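You operate a simulated robot arm through the tools that you are given. There is no shell and no other tool. Be economical: measure what you need, move in short steps, check, and stop when the job is done.

Carry out the task below with a simulated two-armed robot. There is one attempt and no reset: what you move stays moved.

## Task
Roll pack M-72 in the roll packer at Soft tightness.
Fine: dial set, roller lever down and guard shut before Wind; leave them so; press the red winder stop button once the Done lamp is lit.
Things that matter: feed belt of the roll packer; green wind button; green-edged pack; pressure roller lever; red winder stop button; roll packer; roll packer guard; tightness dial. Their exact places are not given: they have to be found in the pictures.

The check looks at the end state, three seconds after you hand in, the way a careful person would. Anything else that was tipped, shoved, dropped, spilled or broken makes it a failure.

## Robot
Two 7-joint arms with two-finger grippers on one trunk, on a base that drives. Base frame: it is fixed to the floor where the robot stands at the start and does not move with it; the origin is under the middle of the robot, x ahead of it, y to its left, z up; the surface under the hand at the start is at about z = 0.82. Lengths are in m, angles in degrees, forces in N, time in s.
The left shoulder is at the start at [0.06, 0.123, 1.02], the right one opposite. With the tool pointing down near the work surface each hand reaches from about 0.34 to 0.8 m from the robot's upright axis, wherever it stands, measured 20 degrees to its own side. Places, roughly: feed belt of the roll packer [0.6, 0.4, 0.8]; green wind button [0.6, 0, 0.8]; pressure roller lever [0.9, 0.4, 1.1]; red winder stop button [0.6, -0.1, 0.8]; roll packer [0.8, 0.4, 1]; roll packer guard [0.6, 0.6, 1]; tightness dial [0.6, -0.2, 0.8]. Payload 1.47 kg a hand.
Tool frame (each hand has its own): the origin (TCP) lies between the finger pads and is the grasp point; the fingertips stand 0.016 m ahead of it; z points along the fingers, y is the line along which they close. The gripper opens to 0.087 m. The gripper's body begins 0.055 m behind the TCP.
Orientation is that of the tool frame in the base frame, as [roll, pitch, yaw] about the fixed x, y, z axes, in that order (R = Rz(yaw) Ry(pitch) Rx(roll)). With the fingers straight down and closing along the base's y, the tool's x points along the base's -x, its y along +y and its z along -z.

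## Interface
- The arms move only by the tool drive_tool. It takes "left_moves", "right_moves" or both (then of equal length, played together; a hand with none holds still); each is one flat list of numbers, 7 for each row, row after row: the shift along the tool's x, y, z in units of 30 mm (1.0 is 30 mm), then the turn, a rotation vector about the tool's x, y, z in units of 8 degrees (1.0 is 8 degrees), then the gripper command, from -1 (shut) to 1 (fully open), values between in proportion. In form: [dx, dy, dz, ax, ay, az, grip, dx, dy, dz, ax, ay, az, grip, ...]. A call has 1 to 10 rows; each row shifts and turns the commanded pose from where the row before left it, along the tool's axes as they then stand. A call with a number of a shift or a turn outside -1 to 1 is refused whole. Each row takes 0.2 s and may step no farther than 0.05 m and 8.6 degrees from the row before; otherwise, or with a gripper value out of range, the whole call is refused. A pose out of reach is approached as far as the arm can. The call stops where the force on the tool passes 70 N (or 10 N more than at its start, if that is more) or the arm is blocked; 0.2 s more then pass. Each finger travels about 0.153 m/s and halts on what it meets, pressing with about 23 N; the grip force reading is that of the motor and also rises with nothing between the fingers. The clock runs only during rows and for 0.2 s after the last one: add rows that do not move to give the fingers time. It gives the time, the measured TCP pose, the force on the tool (base axes), the opening and the grip force at its end, in the units of the frame above (readings bear some noise), with the torque about the TCP (base axes, N m) and any sound that the robot's microphone picked up.
- Cameras (640 x 400 px; columns grow to the right, rows downward): "scene" is now at [0.0883, 0.0338, 1.5849]; the picture's right is [0.39, -0.92, 0.00], its down [-0.60, -0.25, -0.76] and it looks along [0.70, 0.29, -0.66] (base axes); focal length 271 px, centre (320, 200). "left" rides on the left gripper at [0.073, -0.012, -0.09] in its tool frame; the picture's right is [0.16, 0.99, 0.00], its down [-0.72, 0.12, -0.68] and it looks along [-0.67, 0.11, 0.73] (tool axes); focal length 247 px, centre (320, 200). "right" rides on the right gripper at [0.073, 0.012, -0.09] in its tool frame; the picture's right is [-0.16, 0.99, 0.00], its down [-0.72, -0.12, -0.68] and it looks along [-0.67, -0.11, 0.73] (tool axes); focal length 247 px, centre (320, 200).
- camera(camera): a new picture of that camera. No time passes.
- lift_body(by): slides the trunk up (or, below 0, down) by that many m; the arms and the scene camera ride with it, the base frame stays. It gives what a move gives, with no picture.
- base_move(legs): drives the robot by 1 to 6 legs, each [ahead, left, turn to the left] in m, m and degrees, along the robot's own axes; the way and the turn of a leg run together, so that a leg with both is an arc; at most 1.5 m and 180 degrees a leg. The arms and the cameras ride along, it lands a little off, and it stops where it bumps. It gives what a move gives.
- aim_head(pan, tilt): turns the head with the scene camera to pan (to the left, within 120 degrees either way) and tilt (down, from -29 to 69), counted from straight ahead of the robot. It gives what a move gives.
- locate(camera, pixels): for up to 12 pixels [column, row] of the newest picture of that camera ("zoom" is the newest enlarged one), the place [x, y, z] in the base frame of the surface seen there, good to about 0.002 m. No time passes.
- close_up(camera, box): a new picture of the part [left, top, right, bottom] of that camera's present view, enlarged. No time passes.
- hand_in(): hands the job in; it is judged then, once.

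Work in short steps. Measure before you move; look again where a grasp or a placing could have gone wrong, and mend it. You have 80 turns and 58 pictures in all, those below and enlarged ones among them. Open the grippers and draw the arms clear of the work before you hand the job in, unless the task says otherwise; then end with one line.

The tools are called after ">>>" as name(argument=value, ...) on one line, values as JSON. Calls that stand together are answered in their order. drive_tool: Moves the arms, as the interface text tells. Its arguments: {"type":"object","properties":{"left_moves":{"type":"array"},"right_moves":{"type":"array"}},"required":[]} The other tools are called the same way: lift_body (by) slides the trunk up or down; base_move (legs) drives the base; aim_head (pan, tilt) turns the head that bears the scene camera; camera (camera) takes a picture; locate (camera, pixels) gives the place of the surface under pixels of a picture; close_up (camera, box) takes an enlarged picture of a part of a camera's view; hand_in () hands the job in.

At the start:

```text
t: 0.0
left_eef_pos: [0.4367, 0.2445, 1.3992]
left_tool_rot: [-179.9, 0.0, 180.0]
left_wrist_force: [0.1, 0.3, -0.3]
left_wrist_torque: [-0.02, -0.02, 0.0]
left_grip_width: 0.0871
left_finger_force: 0.0
right_eef_pos: [0.4484, -0.1221, 1.3366]
right_tool_rot: [180.0, 0.0, -180.0]
right_wrist_force: [0.9, 0.2, 0.1]
right_wrist_torque: [-0.02, -0.03, -0.01]
right_grip_width: 0.0873
right_finger_force: 0.0
trunk travel left (down, up): [-0.175, 0.055]
robot x, y, heading: [0.0006, 0.0022, 0.1]
head pan, tilt: [22.8, 40.9]
```

scene: 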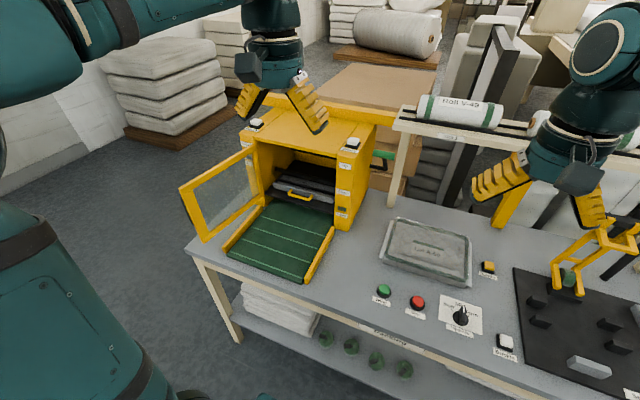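
right: 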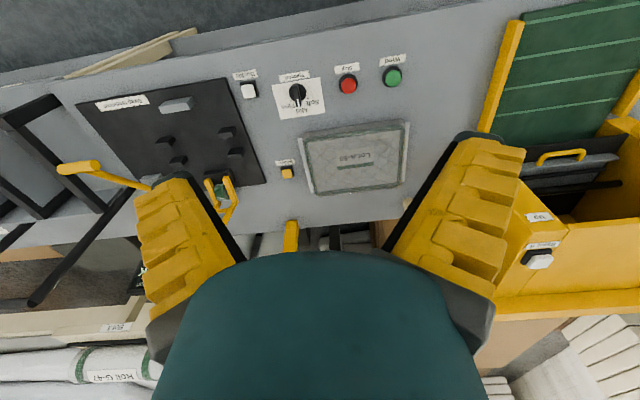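
left: 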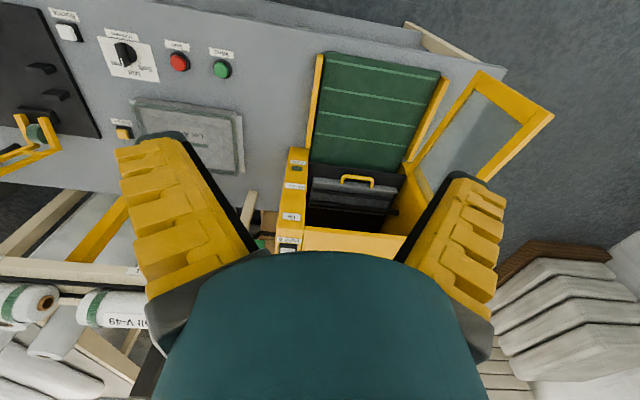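

The scene shows the packer with feed belt (285,240), an open guard at left, buttons at (384,290) and (418,302), a dial at (460,315), and a green-edged pack at (428,250). I'll enlarge these to read the labels.

>>> close_up(camera="scene", box=[360, 200, 540, 370])

>>> close_up(camera="scene", box=[170, 90, 420, 290])

>>> locate(camera="scene", pixels=[[384, 289], [417, 300], [460, 314], [428, 250], [398, 222], [468, 238], [382, 262], [464, 283], [301, 194], [285, 245], [184, 188], [250, 150]])

```text
2.35 times, centred on (450, 285) of scene
```

zoom: 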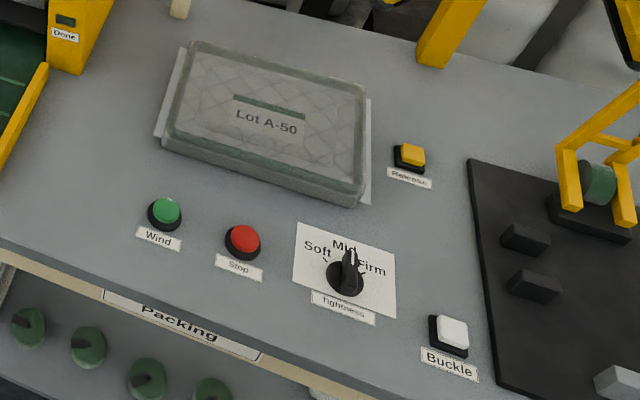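

```text
2.00 times, centred on (295, 190) of scene
```

zoom: 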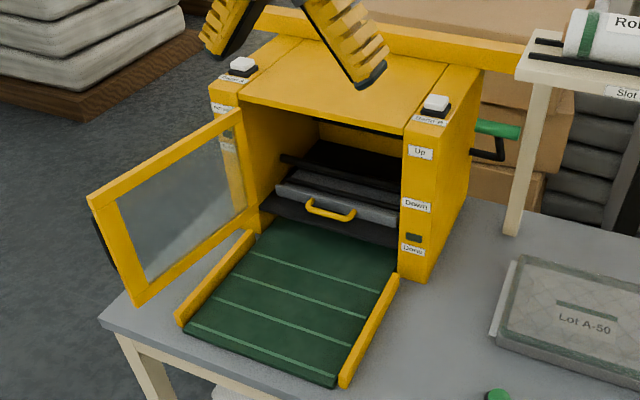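

```text
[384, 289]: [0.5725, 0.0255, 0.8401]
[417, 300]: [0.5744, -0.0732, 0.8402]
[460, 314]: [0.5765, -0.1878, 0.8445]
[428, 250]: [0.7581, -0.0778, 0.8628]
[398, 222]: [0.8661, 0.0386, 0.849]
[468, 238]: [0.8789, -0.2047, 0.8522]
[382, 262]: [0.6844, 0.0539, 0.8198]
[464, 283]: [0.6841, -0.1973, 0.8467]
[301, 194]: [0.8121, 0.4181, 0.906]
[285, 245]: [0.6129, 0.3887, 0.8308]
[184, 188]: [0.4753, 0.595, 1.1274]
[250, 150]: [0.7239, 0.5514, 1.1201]
```

The table pack reads "Lot A-50", not M-72, so I look around for another green-edged pack.

>>> aim_head(pan=-30, tilt=35)

>>> camera(camera="scene")

>>> aim_head(pan=70, tilt=35)

>>> camera(camera="scene")

```text
t: 1.2
left_eef_pos: [0.4375, 0.2445, 1.3985]
left_tool_rot: [-179.9, -0.1, 179.9]
left_wrist_force: [-0.5, 0.1, -0.2]
left_wrist_torque: [-0.02, -0.01, 0.01]
left_grip_width: 0.0867
left_finger_force: 0.1
right_eef_pos: [0.4489, -0.1226, 1.3377]
right_tool_rot: [180.0, 0.0, -180.0]
right_wrist_force: [0.2, -1.8, 0.0]
right_wrist_torque: [-0.01, 0.01, 0.02]
right_grip_width: 0.0873
right_finger_force: 0.1
trunk travel left (down, up): [-0.175, 0.055]
robot x, y, heading: [0.0015, -0.0019, 0.1]
head pan, tilt: [-30.0, 35.0]
```

```text
52 pictures are left
```

scene: 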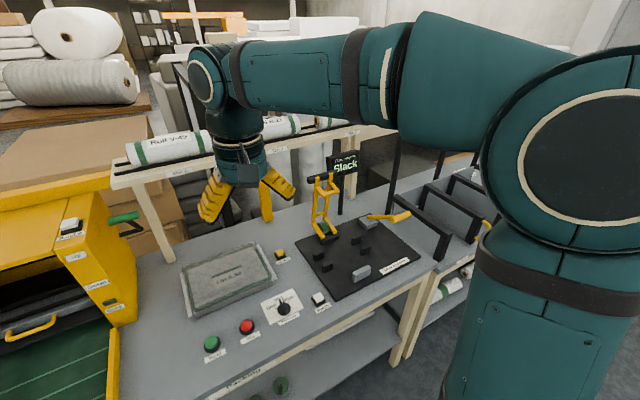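

```text
t: 3.0
left_eef_pos: [0.437, 0.2442, 1.3988]
left_tool_rot: [180.0, 0.0, 180.0]
left_wrist_force: [-1.5, 0.0, -1.0]
left_wrist_torque: [0.0, -0.01, -0.04]
left_grip_width: 0.0869
left_finger_force: 0.0
right_eef_pos: [0.4483, -0.1225, 1.3355]
right_tool_rot: [180.0, -0.1, -180.0]
right_wrist_force: [1.1, 0.7, -0.7]
right_wrist_torque: [-0.02, 0.04, 0.0]
right_grip_width: 0.0869
right_finger_force: 0.0
trunk travel left (down, up): [-0.175, 0.055]
robot x, y, heading: [0.0002, 0.0018, 0.1]
head pan, tilt: [70.0, 35.0]
```

```text
51 pictures are left
```

scene: 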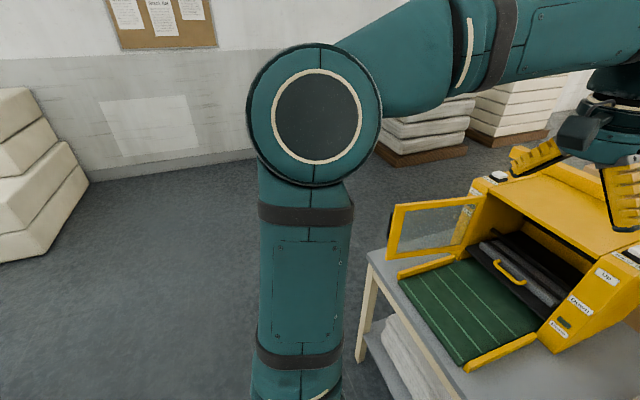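

No M-72 yet. There are crates to the right (450,210); I look there and lower, and also behind.

>>> aim_head(pan=-75, tilt=40)

>>> camera(camera="scene")

>>> aim_head(pan=0, tilt=60)

>>> camera(camera="scene")

```text
t: 5.3
left_eef_pos: [0.4366, 0.2442, 1.4003]
left_tool_rot: [-179.9, 0.0, -179.9]
left_wrist_force: [-0.3, -0.4, 0.1]
left_wrist_torque: [-0.01, -0.02, 0.0]
left_grip_width: 0.0869
left_finger_force: 0.1
right_eef_pos: [0.4491, -0.1215, 1.3367]
right_tool_rot: [180.0, 0.0, 180.0]
right_wrist_force: [-0.1, -0.5, 0.2]
right_wrist_torque: [-0.03, -0.01, 0.03]
right_grip_width: 0.0872
right_finger_force: 0.0
trunk travel left (down, up): [-0.175, 0.055]
robot x, y, heading: [-0.0009, -0.0024, 0.2]
head pan, tilt: [-75.0, 40.0]
```

```text
50 pictures are left
```

scene: 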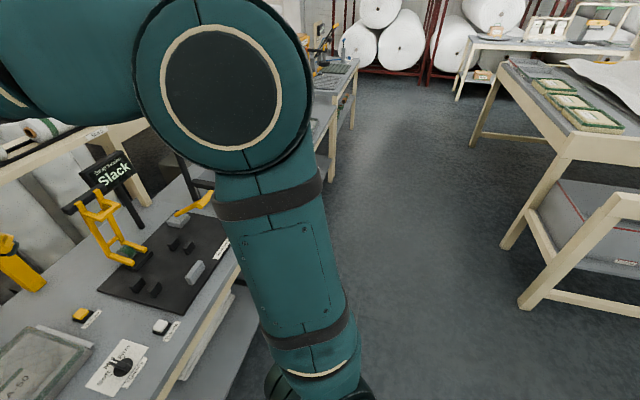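

```text
t: 6.7
left_eef_pos: [0.4351, 0.2447, 1.4001]
left_tool_rot: [-180.0, 0.0, 180.0]
left_wrist_force: [-0.3, -0.1, -0.3]
left_wrist_torque: [0.01, 0.03, 0.01]
left_grip_width: 0.0872
left_finger_force: 0.0
right_eef_pos: [0.448, -0.1224, 1.3373]
right_tool_rot: [179.9, 0.0, 180.0]
right_wrist_force: [0.2, 0.5, 0.3]
right_wrist_torque: [-0.01, 0.01, 0.0]
right_grip_width: 0.0868
right_finger_force: 0.1
trunk travel left (down, up): [-0.175, 0.055]
robot x, y, heading: [0.0004, 0.0007, -0.2]
head pan, tilt: [0.0, 60.0]
```

```text
49 pictures are left
```

scene: 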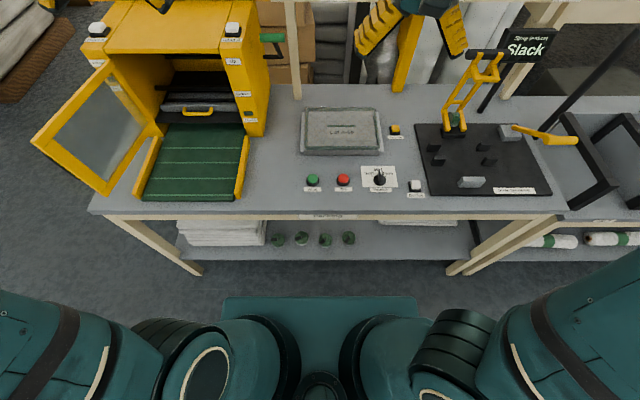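

On the table to the right/behind there are green-edged items; I zoom there and pan farther.

>>> aim_head(pan=-115, tilt=25)

>>> camera(camera="scene")

>>> aim_head(pan=115, tilt=25)

>>> camera(camera="scene")

```text
t: 8.7
left_eef_pos: [0.4358, 0.2436, 1.4]
left_tool_rot: [180.0, 0.1, 180.0]
left_wrist_force: [-0.1, -0.1, -0.1]
left_wrist_torque: [-0.01, -0.03, -0.01]
left_grip_width: 0.0868
left_finger_force: 0.1
right_eef_pos: [0.4493, -0.122, 1.3364]
right_tool_rot: [180.0, 0.0, 180.0]
right_wrist_force: [-1.0, -0.3, 0.0]
right_wrist_torque: [0.01, 0.0, 0.03]
right_grip_width: 0.0871
right_finger_force: 0.0
trunk travel left (down, up): [-0.175, 0.055]
robot x, y, heading: [-0.0054, -0.0001, 0.1]
head pan, tilt: [-115.0, 25.0]
```

```text
48 pictures are left
```

scene: 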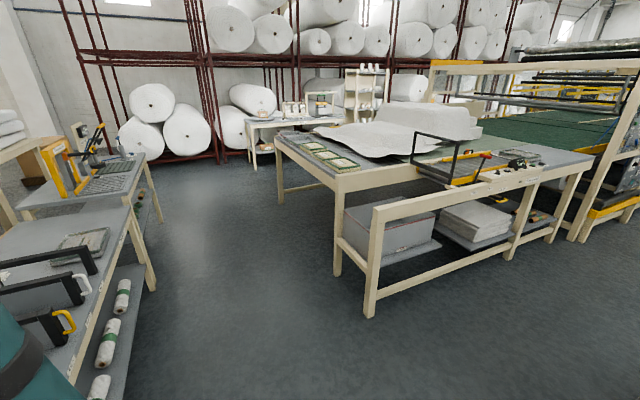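

```text
t: 11.9
left_eef_pos: [0.4367, 0.2452, 1.4004]
left_tool_rot: [180.0, 0.0, -180.0]
left_wrist_force: [0.0, 0.1, -1.2]
left_wrist_torque: [0.01, -0.02, 0.0]
left_grip_width: 0.0871
left_finger_force: 0.0
right_eef_pos: [0.4481, -0.1223, 1.3365]
right_tool_rot: [179.9, -0.1, 179.9]
right_wrist_force: [0.5, -0.3, -0.1]
right_wrist_torque: [-0.01, 0.01, -0.02]
right_grip_width: 0.0872
right_finger_force: 0.0
trunk travel left (down, up): [-0.175, 0.055]
robot x, y, heading: [-0.0002, -0.0006, 0.2]
head pan, tilt: [115.0, 25.0]
```

```text
47 pictures are left
```

scene: 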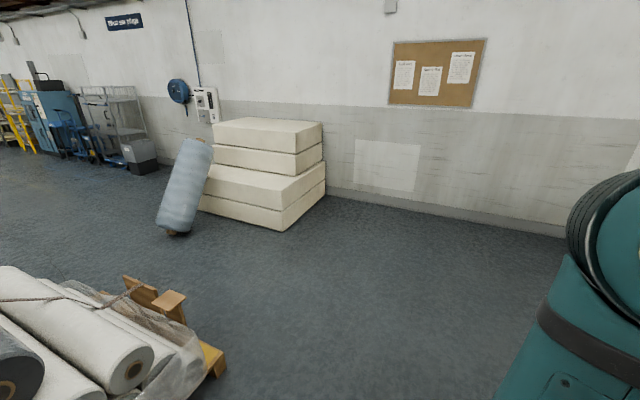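

In the -115 view, a pack-like object sits at (85,242) on the table to the right, behind trays. I'll enlarge that.

>>> aim_head(pan=-105, tilt=30)

>>> close_up(camera="scene", box=[0, 100, 240, 300])

>>> close_up(camera="scene", box=[200, 60, 500, 260])

```text
t: 15.1
left_eef_pos: [0.4367, 0.2446, 1.4]
left_tool_rot: [-179.9, 0.0, -180.0]
left_wrist_force: [-0.2, 0.7, 0.4]
left_wrist_torque: [0.01, 0.0, 0.01]
left_grip_width: 0.0872
left_finger_force: 0.1
right_eef_pos: [0.4486, -0.1218, 1.3358]
right_tool_rot: [180.0, 0.0, 180.0]
right_wrist_force: [0.6, 0.2, -0.3]
right_wrist_torque: [0.03, 0.01, 0.01]
right_grip_width: 0.0869
right_finger_force: 0.0
trunk travel left (down, up): [-0.175, 0.055]
robot x, y, heading: [-0.0011, -0.0021, -0.1]
head pan, tilt: [-105.0, 30.0]
```

```text
2.00 times, centred on (120, 200) of scene
```

zoom: 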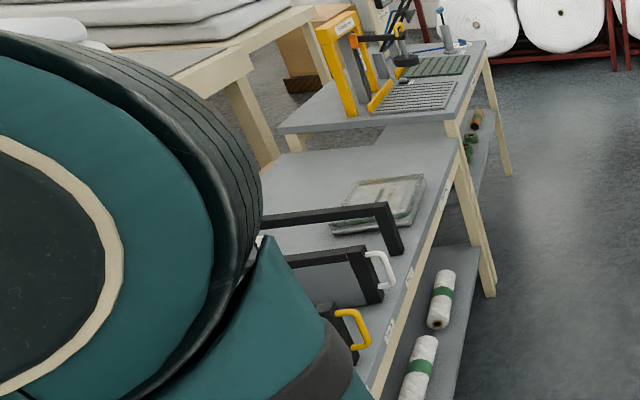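

```text
2.00 times, centred on (350, 160) of scene
```

zoom: 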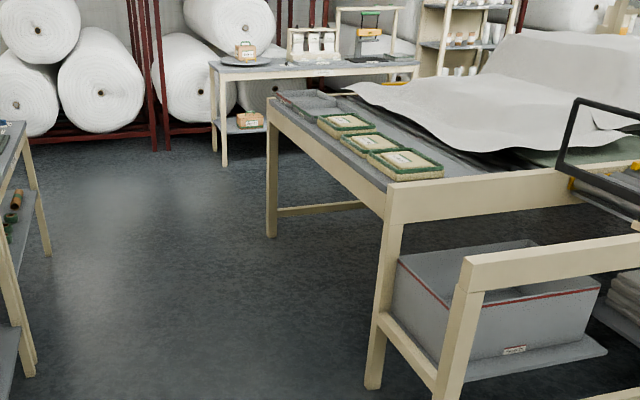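

The pack at zoom (380,200) on the further bench matches the green-edged type. I'll locate it, and the bench, from this view.

>>> close_up(camera="scene", box=[140, 170, 240, 240])

>>> locate(camera="zoom", pixels=[[320, 140], [160, 310], [320, 330], [390, 115], [440, 250], [600, 100], [540, 300]])

```text
5.71 times, centred on (190, 205) of scene
```

zoom: 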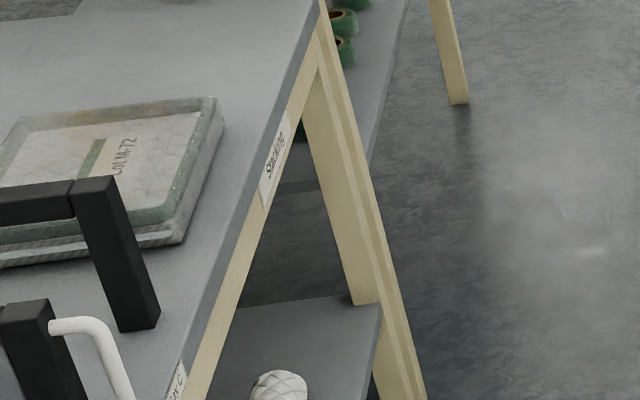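

```text
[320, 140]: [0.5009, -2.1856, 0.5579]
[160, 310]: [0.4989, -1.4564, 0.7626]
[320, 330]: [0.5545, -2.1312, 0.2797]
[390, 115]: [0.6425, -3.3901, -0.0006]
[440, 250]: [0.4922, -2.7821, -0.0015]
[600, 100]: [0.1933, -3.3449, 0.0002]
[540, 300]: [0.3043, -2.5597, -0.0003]
```

Found it: "Lot M-72" on the Stacking bench around y≈-1.7. I back up slightly and strafe right.

>>> base_move(legs=[[-0.1, 0, 0], [0, -1.0, 0], [0, -0.7, 0]])

>>> aim_head(pan=0, tilt=50)

>>> camera(camera="scene")

```text
t: 31.0
left_eef_pos: [0.3366, -1.4385, 1.4004]
left_tool_rot: [180.0, 0.1, 179.9]
left_wrist_force: [-0.4, 0.0, -1.1]
left_wrist_torque: [0.01, 0.02, -0.03]
left_grip_width: 0.0872
left_finger_force: 0.1
right_eef_pos: [0.3474, -1.8046, 1.3367]
right_tool_rot: [180.0, 0.0, 179.7]
right_wrist_force: [-0.1, -0.3, -0.9]
right_wrist_torque: [0.01, -0.03, -0.01]
right_grip_width: 0.0873
right_finger_force: 0.1
trunk travel left (down, up): [-0.175, 0.055]
robot x, y, heading: [-0.1026, -1.6769, -0.4]
head pan, tilt: [-105.0, 30.0]
```

```text
t: 32.8
left_eef_pos: [0.3375, -1.4386, 1.4009]
left_tool_rot: [179.9, -0.1, 179.8]
left_wrist_force: [-0.4, 0.1, -0.2]
left_wrist_torque: [0.01, 0.02, 0.01]
left_grip_width: 0.0869
left_finger_force: 0.1
right_eef_pos: [0.347, -1.8064, 1.3363]
right_tool_rot: [180.0, 0.0, 179.8]
right_wrist_force: [-0.7, 0.2, 0.0]
right_wrist_torque: [-0.01, 0.0, 0.02]
right_grip_width: 0.087
right_finger_force: 0.1
trunk travel left (down, up): [-0.175, 0.055]
robot x, y, heading: [-0.0974, -1.6817, -0.2]
head pan, tilt: [0.0, 50.0]
```

```text
43 pictures are left
```

scene: 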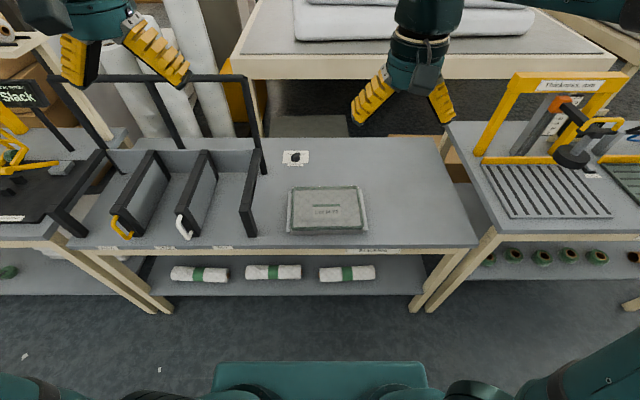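

>>> close_up(camera="scene", box=[260, 160, 400, 248])

>>> locate(camera="zoom", pixels=[[142, 125], [440, 115], [470, 310], [125, 315], [300, 220], [130, 260], [480, 250], [115, 330], [480, 330], [300, 345]])

```text
4.55 times, centred on (330, 204) of scene
```

zoom: 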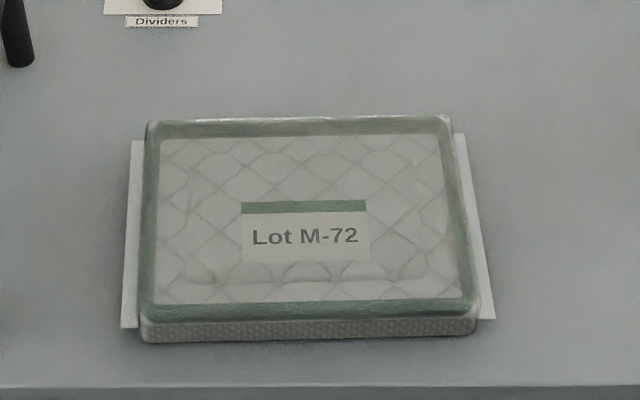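

```text
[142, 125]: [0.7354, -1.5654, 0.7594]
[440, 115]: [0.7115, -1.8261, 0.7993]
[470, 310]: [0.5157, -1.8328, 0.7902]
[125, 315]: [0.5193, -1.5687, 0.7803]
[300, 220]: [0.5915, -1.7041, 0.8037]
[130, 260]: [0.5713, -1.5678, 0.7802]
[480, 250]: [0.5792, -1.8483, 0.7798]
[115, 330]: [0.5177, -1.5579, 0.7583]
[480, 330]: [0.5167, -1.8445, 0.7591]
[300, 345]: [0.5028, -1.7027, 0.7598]
```

The pack M-72 has its tabs at y≈-1.565 and -1.85 (z 0.78). Before choosing the grasp I measure the feed belt from here.

>>> aim_head(pan=70, tilt=20)

>>> camera(camera="scene")

>>> close_up(camera="left", box=[0, 0, 320, 200])

```text
t: 34.2
left_eef_pos: [0.3367, -1.4389, 1.4003]
left_tool_rot: [179.9, -0.2, 179.8]
left_wrist_force: [0.0, 0.1, 0.6]
left_wrist_torque: [0.0, -0.01, 0.01]
left_grip_width: 0.087
left_finger_force: 0.0
right_eef_pos: [0.3485, -1.8054, 1.3363]
right_tool_rot: [180.0, -0.1, 179.8]
right_wrist_force: [-0.8, -0.2, -0.1]
right_wrist_torque: [0.01, 0.0, -0.01]
right_grip_width: 0.0868
right_finger_force: 0.1
trunk travel left (down, up): [-0.175, 0.055]
robot x, y, heading: [-0.1014, -1.6804, -0.4]
head pan, tilt: [70.0, 20.0]
```

```text
41 pictures are left
```

scene: 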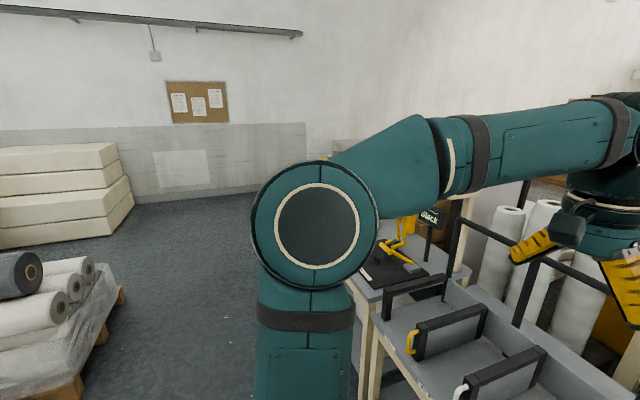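

```text
2.00 times, centred on (160, 100) of left
```

zoom: 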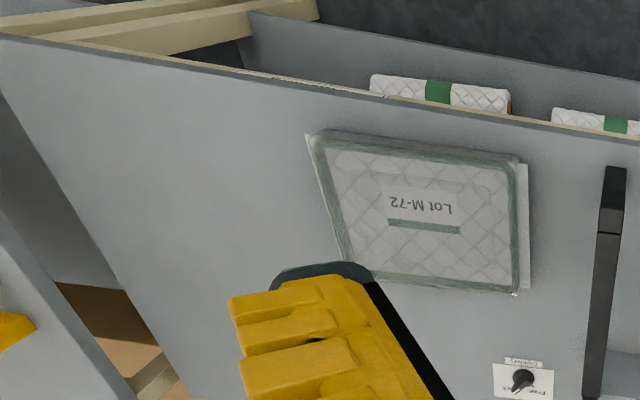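

The belt spans roughly x 0.51–0.75, y 0.25–0.56 with the open guard just left of it, so side grips are cramped there. Plan: pull the pack until its front edge overhangs, then grip that edge. I drive ahead 0.1 and look down.

>>> base_move(legs=[[0.1, 0, 0.3]])

>>> aim_head(pan=0, tilt=58)

>>> camera(camera="scene")

>>> locate(camera="scene", pixels=[[320, 220], [320, 225], [320, 230], [320, 235], [320, 240], [320, 245], [320, 250], [320, 150], [320, 156]])

```text
t: 35.4
left_eef_pos: [0.4379, -1.4374, 1.3997]
left_tool_rot: [180.0, 0.0, 179.9]
left_wrist_force: [0.3, 0.3, 0.3]
left_wrist_torque: [0.02, 0.02, -0.01]
left_grip_width: 0.087
left_finger_force: 0.0
right_eef_pos: [0.4506, -1.803, 1.3364]
right_tool_rot: [180.0, 0.1, 179.9]
right_wrist_force: [-0.2, -0.2, 0.2]
right_wrist_torque: [0.01, 0.0, -0.01]
right_grip_width: 0.0872
right_finger_force: 0.1
trunk travel left (down, up): [-0.175, 0.055]
robot x, y, heading: [0.002, -1.683, 0.3]
head pan, tilt: [70.0, 20.0]
```

```text
t: 36.8
left_eef_pos: [0.4375, -1.437, 1.4006]
left_tool_rot: [179.9, 0.0, 180.0]
left_wrist_force: [0.9, 0.7, 0.4]
left_wrist_torque: [0.02, 0.02, 0.01]
left_grip_width: 0.0871
left_finger_force: 0.0
right_eef_pos: [0.4488, -1.804, 1.3366]
right_tool_rot: [-180.0, 0.0, 179.9]
right_wrist_force: [0.8, -0.1, 0.5]
right_wrist_torque: [0.03, 0.0, 0.03]
right_grip_width: 0.0866
right_finger_force: 0.1
trunk travel left (down, up): [-0.175, 0.055]
robot x, y, heading: [0.0009, -1.6832, 0.0]
head pan, tilt: [0.0, 58.0]
```

```text
39 pictures are left
```

scene: 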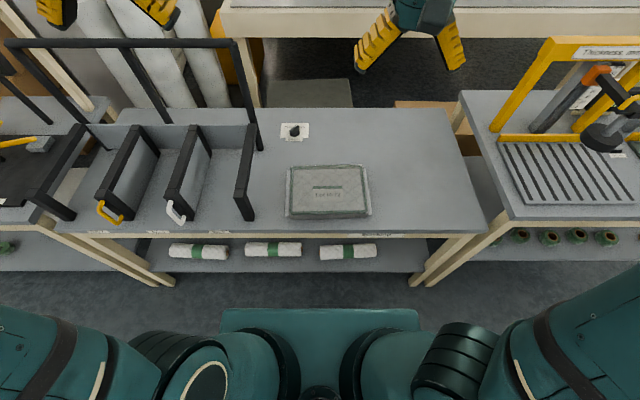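

```text
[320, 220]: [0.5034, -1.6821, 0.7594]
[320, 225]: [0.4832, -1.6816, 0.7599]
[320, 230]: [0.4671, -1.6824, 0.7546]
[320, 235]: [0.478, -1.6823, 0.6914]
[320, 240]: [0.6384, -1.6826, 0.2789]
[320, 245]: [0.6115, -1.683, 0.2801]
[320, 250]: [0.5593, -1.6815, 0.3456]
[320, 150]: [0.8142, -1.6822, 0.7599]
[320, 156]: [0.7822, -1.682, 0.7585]
```

Table edge is x≈0.466, pack from 0.505 to 0.715. I bring the open right hand behind the pack (x 0.76, y -1.70), descending in two stages.

>>> drive_tool(right_moves=[-1, 0.34, 0.7, 0, 0, 0, 1, -1, 0.34, 0.7, 0, 0, 0, 1, -1, 0.34, 0.7, 0, 0, 0, 1, -1, 0.34, 0.7, 0, 0, 0, 1, -1, 0.34, 0.7, 0, 0, 0, 1, -1, 0.34, 0.7, 0, 0, 0, 1, -1, 0.34, 0.7, 0, 0, 0, 1, -1, 0.34, 0.7, 0, 0, 0, 1, -1, 0.34, 0.7, 0, 0, 0, 1, -1, 0.34, 0.7, 0, 0, 0, 1])

>>> drive_tool(right_moves=[-0.04, 0, 1, 0, 0, 0, 1, -0.04, 0, 1, 0, 0, 0, 1, -0.04, 0, 1, 0, 0, 0, 1, -0.04, 0, 1, 0, 0, 0, 1, -0.04, 0, 1, 0, 0, 0, 1, -0.04, 0, 1, 0, 0, 0, 1, -0.04, 0, 1, 0, 0, 0, 1, -0.04, 0, 1, 0, 0, 0, 1])

>>> camera(camera="right")

```text
t: 39.0
left_eef_pos: [0.4365, -1.4382, 1.4001]
left_tool_rot: [-180.0, 0.1, -180.0]
left_wrist_force: [-0.2, 0.9, -1.2]
left_wrist_torque: [0.04, 0.02, 0.03]
left_grip_width: 0.0873
left_finger_force: 0.0
right_eef_pos: [0.7327, -1.707, 1.1246]
right_tool_rot: [179.9, 0.0, 180.0]
right_wrist_force: [0.3, -0.2, 0.6]
right_wrist_torque: [0.01, -0.02, 0.0]
right_grip_width: 0.0871
right_finger_force: 0.1
right hand out of reach, approached as far as the arm can: row 10
trunk travel left (down, up): [-0.175, 0.055]
robot x, y, heading: [0.0015, -1.6791, -0.1]
head pan, tilt: [0.0, 58.0]
```

```text
t: 40.8
left_eef_pos: [0.4377, -1.4377, 1.4007]
left_tool_rot: [180.0, 0.0, 179.9]
left_wrist_force: [-0.2, -0.5, 0.1]
left_wrist_torque: [-0.01, 0.03, 0.02]
left_grip_width: 0.0869
left_finger_force: 0.0
right_eef_pos: [0.7388, -1.7058, 0.8839]
right_tool_rot: [180.0, -0.1, 180.0]
right_wrist_force: [0.1, -0.2, 0.5]
right_wrist_torque: [-0.02, 0.01, 0.01]
right_grip_width: 0.0874
right_finger_force: 0.1
right hand out of reach, approached as far as the arm can: row 8
trunk travel left (down, up): [-0.175, 0.055]
robot x, y, heading: [0.004, -1.6834, -0.0]
head pan, tilt: [0.0, 58.0]
```

```text
38 pictures are left
```

right: 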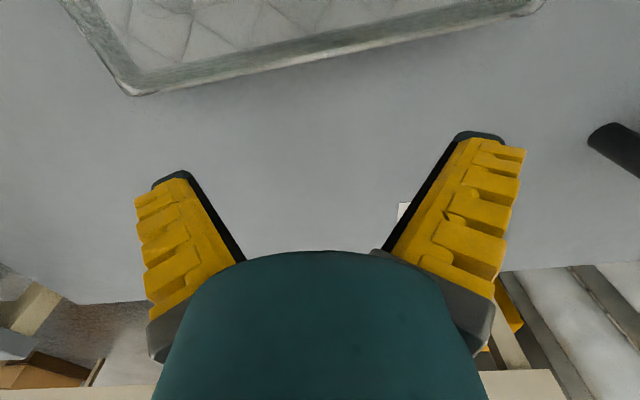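

The pack's back edge appears near row 60-90, with fingers behind it. I check its location and the reach limits before descending.

>>> locate(camera="right", pixels=[[135, 85], [340, 55], [500, 15], [340, 62], [340, 80]])

>>> base_move(legs=[[0.02, 0, 0]])

```text
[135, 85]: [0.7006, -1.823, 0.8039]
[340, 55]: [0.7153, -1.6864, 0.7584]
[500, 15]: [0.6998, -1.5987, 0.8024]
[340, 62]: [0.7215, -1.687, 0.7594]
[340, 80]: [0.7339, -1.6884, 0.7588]
```

```text
t: 41.6
left_eef_pos: [0.4587, -1.4361, 1.3992]
left_tool_rot: [-179.9, 0.0, 179.9]
left_wrist_force: [0.6, 0.4, -1.0]
left_wrist_torque: [0.03, 0.04, 0.04]
left_grip_width: 0.087
left_finger_force: 0.0
right_eef_pos: [0.7582, -1.707, 0.8843]
right_tool_rot: [-179.9, 0.0, -179.9]
right_wrist_force: [0.6, -0.4, -0.5]
right_wrist_torque: [0.01, 0.02, -0.03]
right_grip_width: 0.0869
right_finger_force: 0.1
trunk travel left (down, up): [-0.175, 0.055]
robot x, y, heading: [0.0215, -1.6778, 0.0]
head pan, tilt: [0.0, 58.0]
```

Hand at x 0.758, clear behind the pack (back edge ≈0.705). Descend to z≈0.794, then pull slowly toward me.

>>> drive_tool(right_moves=[0, 0, 1, 0, 0, 0, 1, 0, 0, 1, 0, 0, 0, 1, 0, 0, 1, 0, 0, 0, 1])

>>> drive_tool(right_moves=[0.5, 0, 0, 0, 0, 0, 1, 0.5, 0, 0, 0, 0, 0, 1, 0.4, 0, 0, 0, 0, 0, 1, 0.4, 0, 0, 0, 0, 0, 1, 0.4, 0, 0, 0, 0, 0, 1, 0.4, 0, 0, 0, 0, 0, 1, 0.4, 0, 0, 0, 0, 0, 1, 0.4, 0, 0, 0, 0, 0, 1, 0.4, 0, 0, 0, 0, 0, 1, 0.4, 0, 0, 0, 0, 0, 1])

>>> camera(camera="scene")

```text
t: 42.4
left_eef_pos: [0.4568, -1.4379, 1.4013]
left_tool_rot: [-179.9, -0.1, 180.0]
left_wrist_force: [-0.4, 0.1, 0.1]
left_wrist_torque: [0.02, -0.01, 0.0]
left_grip_width: 0.087
left_finger_force: 0.0
right_eef_pos: [0.7421, -1.7155, 0.7966]
right_tool_rot: [179.9, 0.0, -180.0]
right_wrist_force: [-0.4, -1.2, 0.7]
right_wrist_torque: [0.02, -0.03, -0.01]
right_grip_width: 0.0869
right_finger_force: 0.0
right hand out of reach, approached as far as the arm can: row 2, 3
trunk travel left (down, up): [-0.175, 0.055]
robot x, y, heading: [0.0158, -1.6842, -0.1]
head pan, tilt: [0.0, 58.0]
```

```text
t: 44.6
left_eef_pos: [0.4575, -1.4366, 1.4002]
left_tool_rot: [-180.0, 0.0, 179.9]
left_wrist_force: [-0.2, 0.1, 0.4]
left_wrist_torque: [-0.02, -0.03, 0.04]
left_grip_width: 0.087
left_finger_force: 0.0
right_eef_pos: [0.6131, -1.7135, 0.7952]
right_tool_rot: [-180.0, 0.0, -180.0]
right_wrist_force: [-0.4, 0.5, -0.7]
right_wrist_torque: [0.02, -0.01, 0.0]
right_grip_width: 0.0869
right_finger_force: 0.1
trunk travel left (down, up): [-0.175, 0.055]
robot x, y, heading: [0.0188, -1.6821, 0.1]
head pan, tilt: [0.0, 58.0]
```

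```text
37 pictures are left
```

scene: 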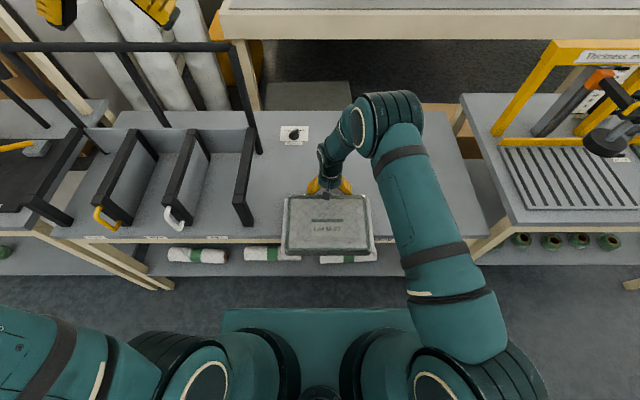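

>>> locate(camera="scene", pixels=[[290, 198], [366, 198], [290, 246], [366, 247], [328, 248], [328, 252], [328, 256], [286, 240], [371, 240], [328, 195]])

>>> drive_tool(right_moves=[-0.5, 0, 0, 0, 0, 0, 1, -0.5, 0, 0, 0, 0, 0, 1, 0, 0, -1, 0, 0, 0, 1, 0, 0, -1, 0, 0, 0, 1, 0, 0, -1, 0, 0, 0, 1, 0, 0, -1, 0, 0, 0, 1, 0.5, -0.5, -1, 0, 0, 0, 1, 0.5, -0.5, -1, 0, 0, 0, 1, 0.5, -0.5, -1, 0, 0, 0, 1, 0.5, -0.5, -1, 0, 0, 0, 1])

```text
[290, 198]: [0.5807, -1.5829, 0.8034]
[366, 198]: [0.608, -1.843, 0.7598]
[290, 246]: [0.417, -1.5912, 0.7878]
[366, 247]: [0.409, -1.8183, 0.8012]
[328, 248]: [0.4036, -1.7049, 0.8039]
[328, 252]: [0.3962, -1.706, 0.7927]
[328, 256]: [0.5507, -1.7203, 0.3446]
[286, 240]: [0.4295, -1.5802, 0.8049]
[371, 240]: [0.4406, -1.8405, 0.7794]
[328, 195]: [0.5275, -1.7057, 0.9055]
```

```text
t: 46.8
left_eef_pos: [0.4574, -1.4364, 1.4003]
left_tool_rot: [180.0, 0.1, 180.0]
left_wrist_force: [0.4, 0.1, 0.1]
left_wrist_torque: [0.05, -0.02, 0.01]
left_grip_width: 0.0871
left_finger_force: 0.0
right_eef_pos: [0.5836, -1.7725, 1.038]
right_tool_rot: [-179.9, 0.0, -179.9]
right_wrist_force: [-0.6, 0.2, 0.2]
right_wrist_torque: [0.01, 0.01, 0.0]
right_grip_width: 0.0868
right_finger_force: 0.1
trunk travel left (down, up): [-0.175, 0.055]
robot x, y, heading: [0.0189, -1.679, 0.2]
head pan, tilt: [0.0, 58.0]
```

The pack's front edge now sits at x≈0.396, overhanging the bench edge by 0.07. I back off, lower the left hand, and rotate both hands to point forward with the fingers closing vertically.

>>> base_move(legs=[[-0.19, 0, 0]])

>>> drive_tool(left_moves=[-0.3, 0, 1, 0, 0, 0, 1, -0.3, 0, 1, 0, 0, 0, 1, -0.3, 0, 1, 0, 0, 0, 1, -0.3, 0, 1, 0, 0, 0, 1, 0, 0, 1, 0, 0, 0, 1, 0, 0, 1, 0, 0, 0, 1, 0, 0, 1, 0, 0, 0, 1, 0, 0, 1, 0, 0, 0, 1, 0, 0, 1, 0, 0, 0, 1, 0, 0, 1, 0, 0, 0, 1])

>>> drive_tool(left_moves=[0, 0, 0, -0.577, -0.577, 0.577, 1, 0, 0, 0, -0.577, -0.577, 0.577, 1, 0, 0, 0, -0.577, -0.577, 0.577, 1, 0, 0, 0, -0.577, -0.577, 0.577, 1, 0, 0, 0, -0.577, -0.577, 0.577, 1, 0, 0, 0, -0.577, -0.577, 0.577, 1, 0, 0, 0, -0.577, -0.577, 0.577, 1, 0, 0, 0, -0.577, -0.577, 0.577, 1], right_moves=[0, 0, 0, 0.577, -0.577, -0.577, 1, 0, 0, 0, 0.577, -0.577, -0.577, 1, 0, 0, 0, 0.577, -0.577, -0.577, 1, 0, 0, 0, 0.577, -0.577, -0.577, 1, 0, 0, 0, 0.577, -0.577, -0.577, 1, 0, 0, 0, 0.577, -0.577, -0.577, 1, 0, 0, 0, 0.577, -0.577, -0.577, 1, 0, 0, 0, 0.577, -0.577, -0.577, 1])

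```text
t: 48.3
left_eef_pos: [0.2744, -1.4378, 1.3999]
left_tool_rot: [180.0, 0.1, -179.9]
left_wrist_force: [-0.5, 0.5, 0.1]
left_wrist_torque: [0.02, -0.04, 0.01]
left_grip_width: 0.087
left_finger_force: 0.1
right_eef_pos: [0.4022, -1.7715, 1.0381]
right_tool_rot: [-180.0, 0.1, -180.0]
right_wrist_force: [-0.6, 0.8, 0.1]
right_wrist_torque: [0.0, -0.01, -0.01]
right_grip_width: 0.0869
right_finger_force: 0.1
trunk travel left (down, up): [-0.175, 0.055]
robot x, y, heading: [-0.1605, -1.6823, 0.1]
head pan, tilt: [0.0, 58.0]
```

```text
t: 50.5
left_eef_pos: [0.3117, -1.4372, 1.1004]
left_tool_rot: [-180.0, 0.0, 179.9]
left_wrist_force: [0.4, -1.2, 0.1]
left_wrist_torque: [-0.03, 0.01, 0.0]
left_grip_width: 0.087
left_finger_force: 0.3
right_eef_pos: [0.4018, -1.7714, 1.0377]
right_tool_rot: [180.0, 0.0, 180.0]
right_wrist_force: [0.7, -0.5, 0.5]
right_wrist_torque: [0.01, -0.01, 0.02]
right_grip_width: 0.0869
right_finger_force: 0.1
trunk travel left (down, up): [-0.175, 0.055]
robot x, y, heading: [-0.1618, -1.6801, -0.0]
head pan, tilt: [0.0, 58.0]
```

```text
t: 52.3
left_eef_pos: [0.311, -1.4372, 1.0995]
left_tool_rot: [131.5, 19.4, 131.5]
left_wrist_force: [-0.2, 1.0, 0.0]
left_wrist_torque: [-0.01, 0.0, 0.0]
left_grip_width: 0.087
left_finger_force: 0.1
right_eef_pos: [0.4018, -1.7712, 1.038]
right_tool_rot: [-131.3, 19.3, -131.3]
right_wrist_force: [0.3, -1.2, 0.0]
right_wrist_torque: [-0.01, 0.02, -0.01]
right_grip_width: 0.087
right_finger_force: 0.1
trunk travel left (down, up): [-0.175, 0.055]
robot x, y, heading: [-0.1582, -1.6775, -0.1]
head pan, tilt: [0.0, 58.0]
```

Rotation is half done with no trouble; I finish the remaining 7 steps.

>>> drive_tool(left_moves=[0, 0, 0, -0.577, -0.577, 0.577, 1, 0, 0, 0, -0.577, -0.577, 0.577, 1, 0, 0, 0, -0.577, -0.577, 0.577, 1, 0, 0, 0, -0.577, -0.577, 0.577, 1, 0, 0, 0, -0.577, -0.577, 0.577, 1, 0, 0, 0, -0.577, -0.577, 0.577, 1, 0, 0, 0, -0.577, -0.577, 0.577, 1], right_moves=[0, 0, 0, 0.577, -0.577, -0.577, 1, 0, 0, 0, 0.577, -0.577, -0.577, 1, 0, 0, 0, 0.577, -0.577, -0.577, 1, 0, 0, 0, 0.577, -0.577, -0.577, 1, 0, 0, 0, 0.577, -0.577, -0.577, 1, 0, 0, 0, 0.577, -0.577, -0.577, 1, 0, 0, 0, 0.577, -0.577, -0.577, 1])

```text
t: 53.4
left_eef_pos: [0.3458, -1.4401, 1.0955]
left_tool_rot: [110.8, 13.7, 109.6]
left_wrist_force: [1.0, -0.3, -1.0]
left_wrist_torque: [-0.04, 0.03, 0.01]
left_grip_width: 0.0871
left_finger_force: 0.1
left hand out of reach, approached as far as the arm can: row 1, 2, 3, 4, 5
right_eef_pos: [0.4033, -1.8348, 1.0149]
right_tool_rot: [-107.8, 11.5, -112.9]
right_wrist_force: [-0.3, -0.6, -0.3]
right_wrist_torque: [-0.01, 0.0, 0.0]
right_grip_width: 0.0871
right_finger_force: 0.2
trunk travel left (down, up): [-0.175, 0.055]
robot x, y, heading: [-0.1617, -1.6864, -0.1]
head pan, tilt: [0.0, 58.0]
stopped in row 5 (right hand): the arm was blocked; the commanded pose is now the measured one
```

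Both arms hit limits because the wrist is too close to the shoulder. I back the base off 0.2 and extend the hands forward/down before finishing the rotation.

>>> base_move(legs=[[-0.2, 0, 0]])

>>> drive_tool(left_moves=[-0.094, -0.44, 0.98, 0, 0, 0, 1, -0.094, -0.44, 0.98, 0, 0, 0, 1, -0.094, -0.44, 0.98, 0, 0, 0, 1, -0.094, -0.44, 0.98, 0, 0, 0, 1, -0.094, -0.44, 0.98, 0, 0, 0, 1, -0.094, -0.44, 0.98, 0, 0, 0, 1, -0.094, -0.44, 0.98, 0, 0, 0, 1], right_moves=[-0.21, 0.276, 0.871, 0, 0, 0, 1, -0.21, 0.276, 0.871, 0, 0, 0, 1, -0.21, 0.276, 0.871, 0, 0, 0, 1, -0.21, 0.276, 0.871, 0, 0, 0, 1, -0.21, 0.276, 0.871, 0, 0, 0, 1, -0.21, 0.276, 0.871, 0, 0, 0, 1, -0.21, 0.276, 0.871, 0, 0, 0, 1])

>>> camera(camera="scene")

```text
t: 54.9
left_eef_pos: [0.1479, -1.4383, 1.0953]
left_tool_rot: [110.8, 13.9, 109.9]
left_wrist_force: [-0.4, -0.4, 0.5]
left_wrist_torque: [0.03, 0.03, 0.01]
left_grip_width: 0.087
left_finger_force: 0.1
right_eef_pos: [0.2061, -1.8337, 1.0157]
right_tool_rot: [-107.9, 11.4, -112.6]
right_wrist_force: [0.1, 0.1, 0.2]
right_wrist_torque: [-0.01, 0.01, 0.08]
right_grip_width: 0.0868
right_finger_force: 0.1
trunk travel left (down, up): [-0.175, 0.055]
robot x, y, heading: [-0.3576, -1.6772, 0.1]
head pan, tilt: [0.0, 58.0]
```

```text
t: 56.5
left_eef_pos: [0.3219, -1.3896, 1.0461]
left_tool_rot: [111.0, 13.7, 109.9]
left_wrist_force: [0.7, 0.9, -1.2]
left_wrist_torque: [-0.04, -0.05, -0.05]
left_grip_width: 0.0869
left_finger_force: 0.0
left hand out of reach, approached as far as the arm can: row 3, 4, 5, 6, 7
right_eef_pos: [0.3781, -1.8354, 0.9163]
right_tool_rot: [-107.9, 11.4, -112.7]
right_wrist_force: [0.2, -0.2, -0.7]
right_wrist_torque: [-0.02, 0.01, 0.0]
right_grip_width: 0.0872
right_finger_force: 0.1
trunk travel left (down, up): [-0.175, 0.055]
robot x, y, heading: [-0.3575, -1.6831, 0.2]
head pan, tilt: [0.0, 58.0]
```

```text
36 pictures are left
```

scene: 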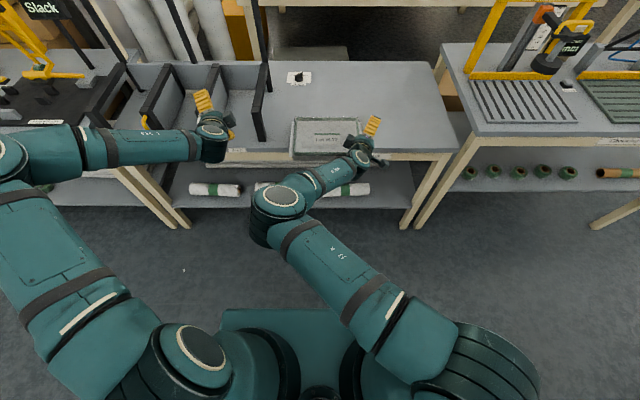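

The right arm is well posed; the left is awkward. I'll complete the right hand's rotation and try a single centred grip of the front edge.

>>> drive_tool(right_moves=[0, 0, -0.3, 0.479, -0.645, -0.459, 1, 0, 0, -0.3, 0.479, -0.645, -0.459, 1, 0, 0, -0.3, 0.479, -0.645, -0.459, 1, 0, 0, -0.3, 0.479, -0.645, -0.459, 1])

```text
t: 57.5
left_eef_pos: [0.3212, -1.387, 1.0466]
left_tool_rot: [111.0, 13.7, 109.9]
left_wrist_force: [0.5, -0.6, 0.2]
left_wrist_torque: [-0.01, 0.03, 0.0]
left_grip_width: 0.0871
left_finger_force: 0.0
right_eef_pos: [0.3417, -1.8279, 0.9219]
right_tool_rot: [-89.9, -0.1, -89.9]
right_wrist_force: [0.6, 0.3, 0.2]
right_wrist_torque: [0.03, -0.02, -0.01]
right_grip_width: 0.087
right_finger_force: 0.1
trunk travel left (down, up): [-0.175, 0.055]
robot x, y, heading: [-0.3578, -1.6832, 0.3]
head pan, tilt: [0.0, 58.0]
```

Right hand is now horizontal. I shift to y≈-1.706, z≈0.781 in front of the pack edge and look.

>>> drive_tool(right_moves=[-0.813, 0.94, 0, 0, 0, 0, 1, -0.813, 0.94, 0, 0, 0, 0, 1, -0.813, 0.94, 0, 0, 0, 0, 1, -0.813, 0.94, 0, 0, 0, 0, 1, -0.813, 0.94, 0, 0, 0, 0, 1])

>>> camera(camera="right")

>>> close_up(camera="scene", box=[240, 90, 440, 215])

```text
t: 58.7
left_eef_pos: [0.322, -1.389, 1.0463]
left_tool_rot: [111.0, 13.7, 110.0]
left_wrist_force: [-0.1, -0.8, 0.5]
left_wrist_torque: [-0.04, -0.02, -0.01]
left_grip_width: 0.0868
left_finger_force: 0.1
right_eef_pos: [0.3407, -1.7028, 0.7773]
right_tool_rot: [-90.0, 0.0, -90.1]
right_wrist_force: [-1.0, -0.4, 0.7]
right_wrist_torque: [0.01, -0.03, 0.0]
right_grip_width: 0.087
right_finger_force: 0.3
trunk travel left (down, up): [-0.175, 0.055]
robot x, y, heading: [-0.3606, -1.6819, 0.1]
head pan, tilt: [0.0, 58.0]
```

```text
35 pictures are left
```

right: 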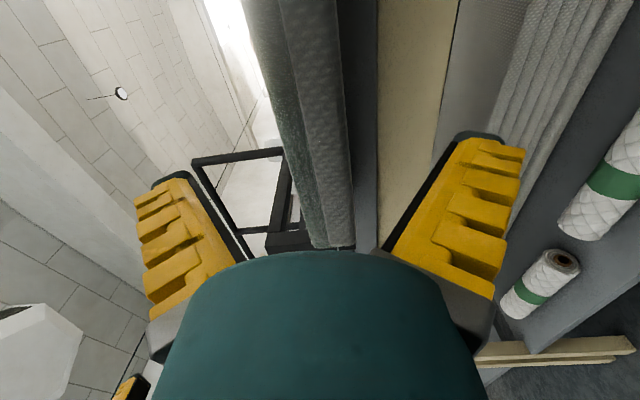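

```text
3.20 times, centred on (340, 152) of scene
```

zoom: 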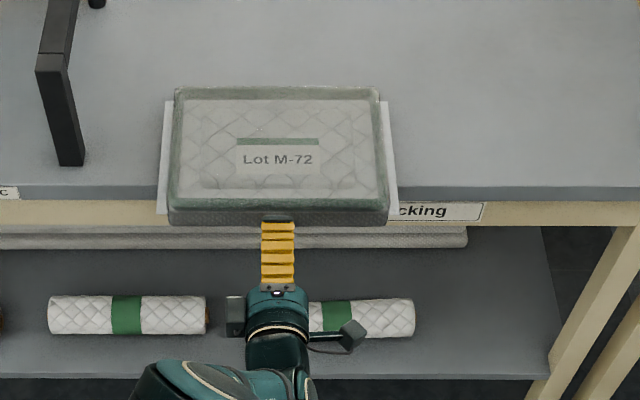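

Hand centred on the pack (both at zoom column ~278), fingers straddle its thickness. Advance 0.097 m and close.

>>> drive_tool(right_moves=[0, -0.12, 0.8, 0, 0, 0, 1, 0, 0, 0.8, 0, 0, 0, 1, 0, 0, 0.8, 0, 0, 0, 1, 0, 0, 0.83, 0, 0, 0, 1, 0, 0, 0, 0, 0, 0, -1, 0, 0, 0, 0, 0, 0, -1, 0, 0, 0, 0, 0, 0, -1, 0, 0, 0, 0, 0, 0, -1])

>>> camera(camera="right")

```text
t: 60.5
left_eef_pos: [0.3222, -1.3878, 1.0453]
left_tool_rot: [111.0, 13.8, 110.0]
left_wrist_force: [-0.2, -0.8, -0.8]
left_wrist_torque: [-0.02, -0.01, -0.02]
left_grip_width: 0.087
left_finger_force: 0.1
right_eef_pos: [0.4402, -1.7048, 0.7833]
right_tool_rot: [-89.9, 0.0, -89.9]
right_wrist_force: [0.2, 0.6, -0.1]
right_wrist_torque: [0.0, 0.08, -0.02]
right_grip_width: 0.0421
right_finger_force: 22.9
trunk travel left (down, up): [-0.175, 0.055]
robot x, y, heading: [-0.3592, -1.6814, 0.2]
head pan, tilt: [0.0, 58.0]
```

```text
33 pictures are left
```

right: 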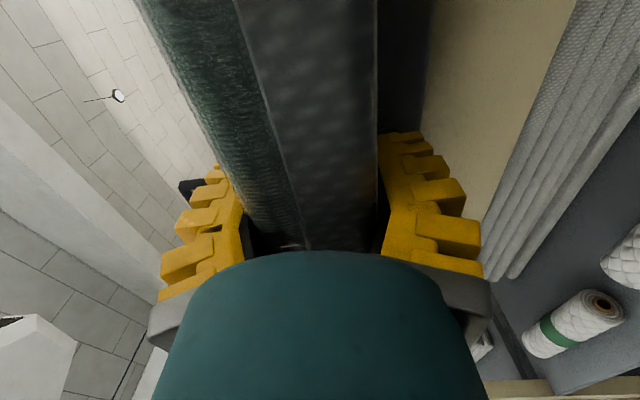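

Gripped at 0.042 m. Test lift of 20 mm, reading weight and torque.

>>> drive_tool(right_moves=[0, -0.33, 0, 0, 0, 0, -1, 0, -0.33, 0, 0, 0, 0, -1, 0, 0, 0, 0, 0, 0, -1])

>>> close_up(camera="scene", box=[240, 90, 440, 215])

>>> locate(camera="zoom", pixels=[[190, 95], [370, 95], [190, 195], [370, 195], [278, 120]])

```text
t: 61.3
left_eef_pos: [0.3231, -1.3882, 1.0461]
left_tool_rot: [110.9, 13.6, 109.9]
left_wrist_force: [0.3, -0.4, -1.2]
left_wrist_torque: [-0.01, 0.02, -0.02]
left_grip_width: 0.0868
left_finger_force: 0.1
right_eef_pos: [0.4401, -1.7051, 0.8037]
right_tool_rot: [-90.0, 0.1, -89.9]
right_wrist_force: [0.1, -0.2, -0.4]
right_wrist_torque: [0.02, 0.08, -0.02]
right_grip_width: 0.0418
right_finger_force: 22.6
trunk travel left (down, up): [-0.175, 0.055]
robot x, y, heading: [-0.356, -1.6847, 0.1]
head pan, tilt: [0.0, 58.0]
```

```text
3.20 times, centred on (340, 152) of scene
```

zoom: 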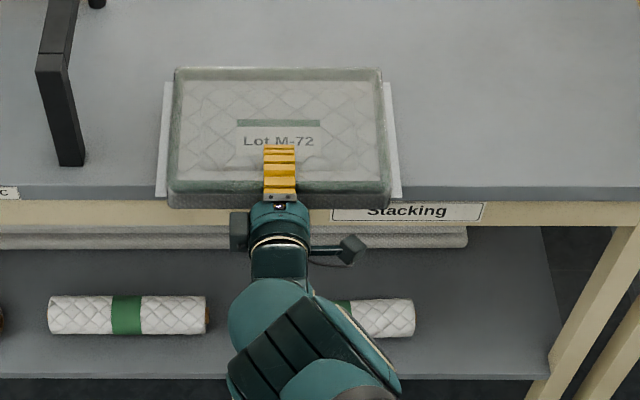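

```text
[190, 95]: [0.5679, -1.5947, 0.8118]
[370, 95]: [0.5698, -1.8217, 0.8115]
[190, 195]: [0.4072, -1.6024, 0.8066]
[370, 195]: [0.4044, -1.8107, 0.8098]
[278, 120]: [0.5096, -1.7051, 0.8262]
```

The pack rises level and is light. I lift 0.15 m with the right and raise the left hand clear as well.

>>> drive_tool(right_moves=[0, -0.6, 0, 0, 0, 0, -1, 0, -0.6, 0, 0, 0, 0, -1, 0, -0.6, 0, 0, 0, 0, -1, 0, -0.6, 0, 0, 0, 0, -1, 0, -0.6, 0, 0, 0, 0, -1, 0, -0.6, 0, 0, 0, 0, -1], left_moves=[-0.237, 0.909, -0.345, 0, 0, 0, 1, -0.237, 0.909, -0.345, 0, 0, 0, 1, -0.237, 0.909, -0.345, 0, 0, 0, 1, -0.237, 0.909, -0.345, 0, 0, 0, 1, -0.237, 0.909, -0.345, 0, 0, 0, 1, 0.326, -0.26, -0.909, 0, 0, 0, 1])

>>> base_move(legs=[[-0.25, 0, 0]])

>>> camera(camera="scene")

```text
t: 62.7
left_eef_pos: [0.2916, -1.3931, 1.1951]
left_tool_rot: [110.7, 13.9, 109.8]
left_wrist_force: [0.6, -0.4, 0.0]
left_wrist_torque: [-0.04, -0.03, 0.01]
left_grip_width: 0.0868
left_finger_force: 0.0
right_eef_pos: [0.4379, -1.7053, 0.912]
right_tool_rot: [-89.8, 0.0, -90.0]
right_wrist_force: [-0.2, -0.4, -1.8]
right_wrist_torque: [-0.01, 0.05, 0.0]
right_grip_width: 0.0417
right_finger_force: 23.3
trunk travel left (down, up): [-0.175, 0.055]
robot x, y, heading: [-0.3592, -1.6834, -0.1]
head pan, tilt: [0.0, 58.0]
```

```text
t: 64.5
left_eef_pos: [0.0549, -1.3928, 1.1956]
left_tool_rot: [110.8, 13.8, 109.8]
left_wrist_force: [0.3, -0.1, -0.3]
left_wrist_torque: [-0.01, -0.01, 0.04]
left_grip_width: 0.0871
left_finger_force: 0.2
right_eef_pos: [0.2015, -1.7081, 0.9114]
right_tool_rot: [-90.0, 0.0, -90.1]
right_wrist_force: [0.5, -0.6, -0.5]
right_wrist_torque: [-0.01, 0.08, 0.0]
right_grip_width: 0.0415
right_finger_force: 23.4
trunk travel left (down, up): [-0.175, 0.055]
robot x, y, heading: [-0.5926, -1.6808, 0.2]
head pan, tilt: [0.0, 58.0]
```

```text
31 pictures are left
```

scene: 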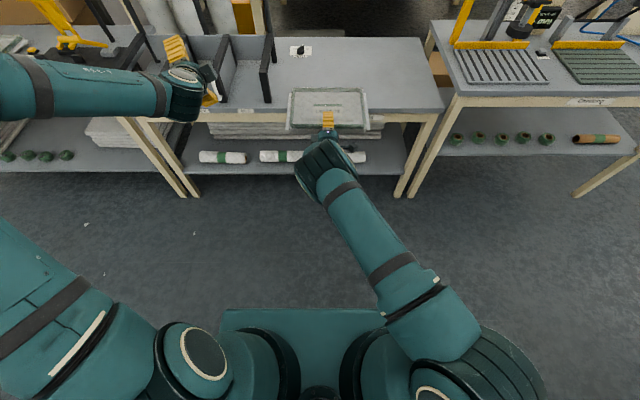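

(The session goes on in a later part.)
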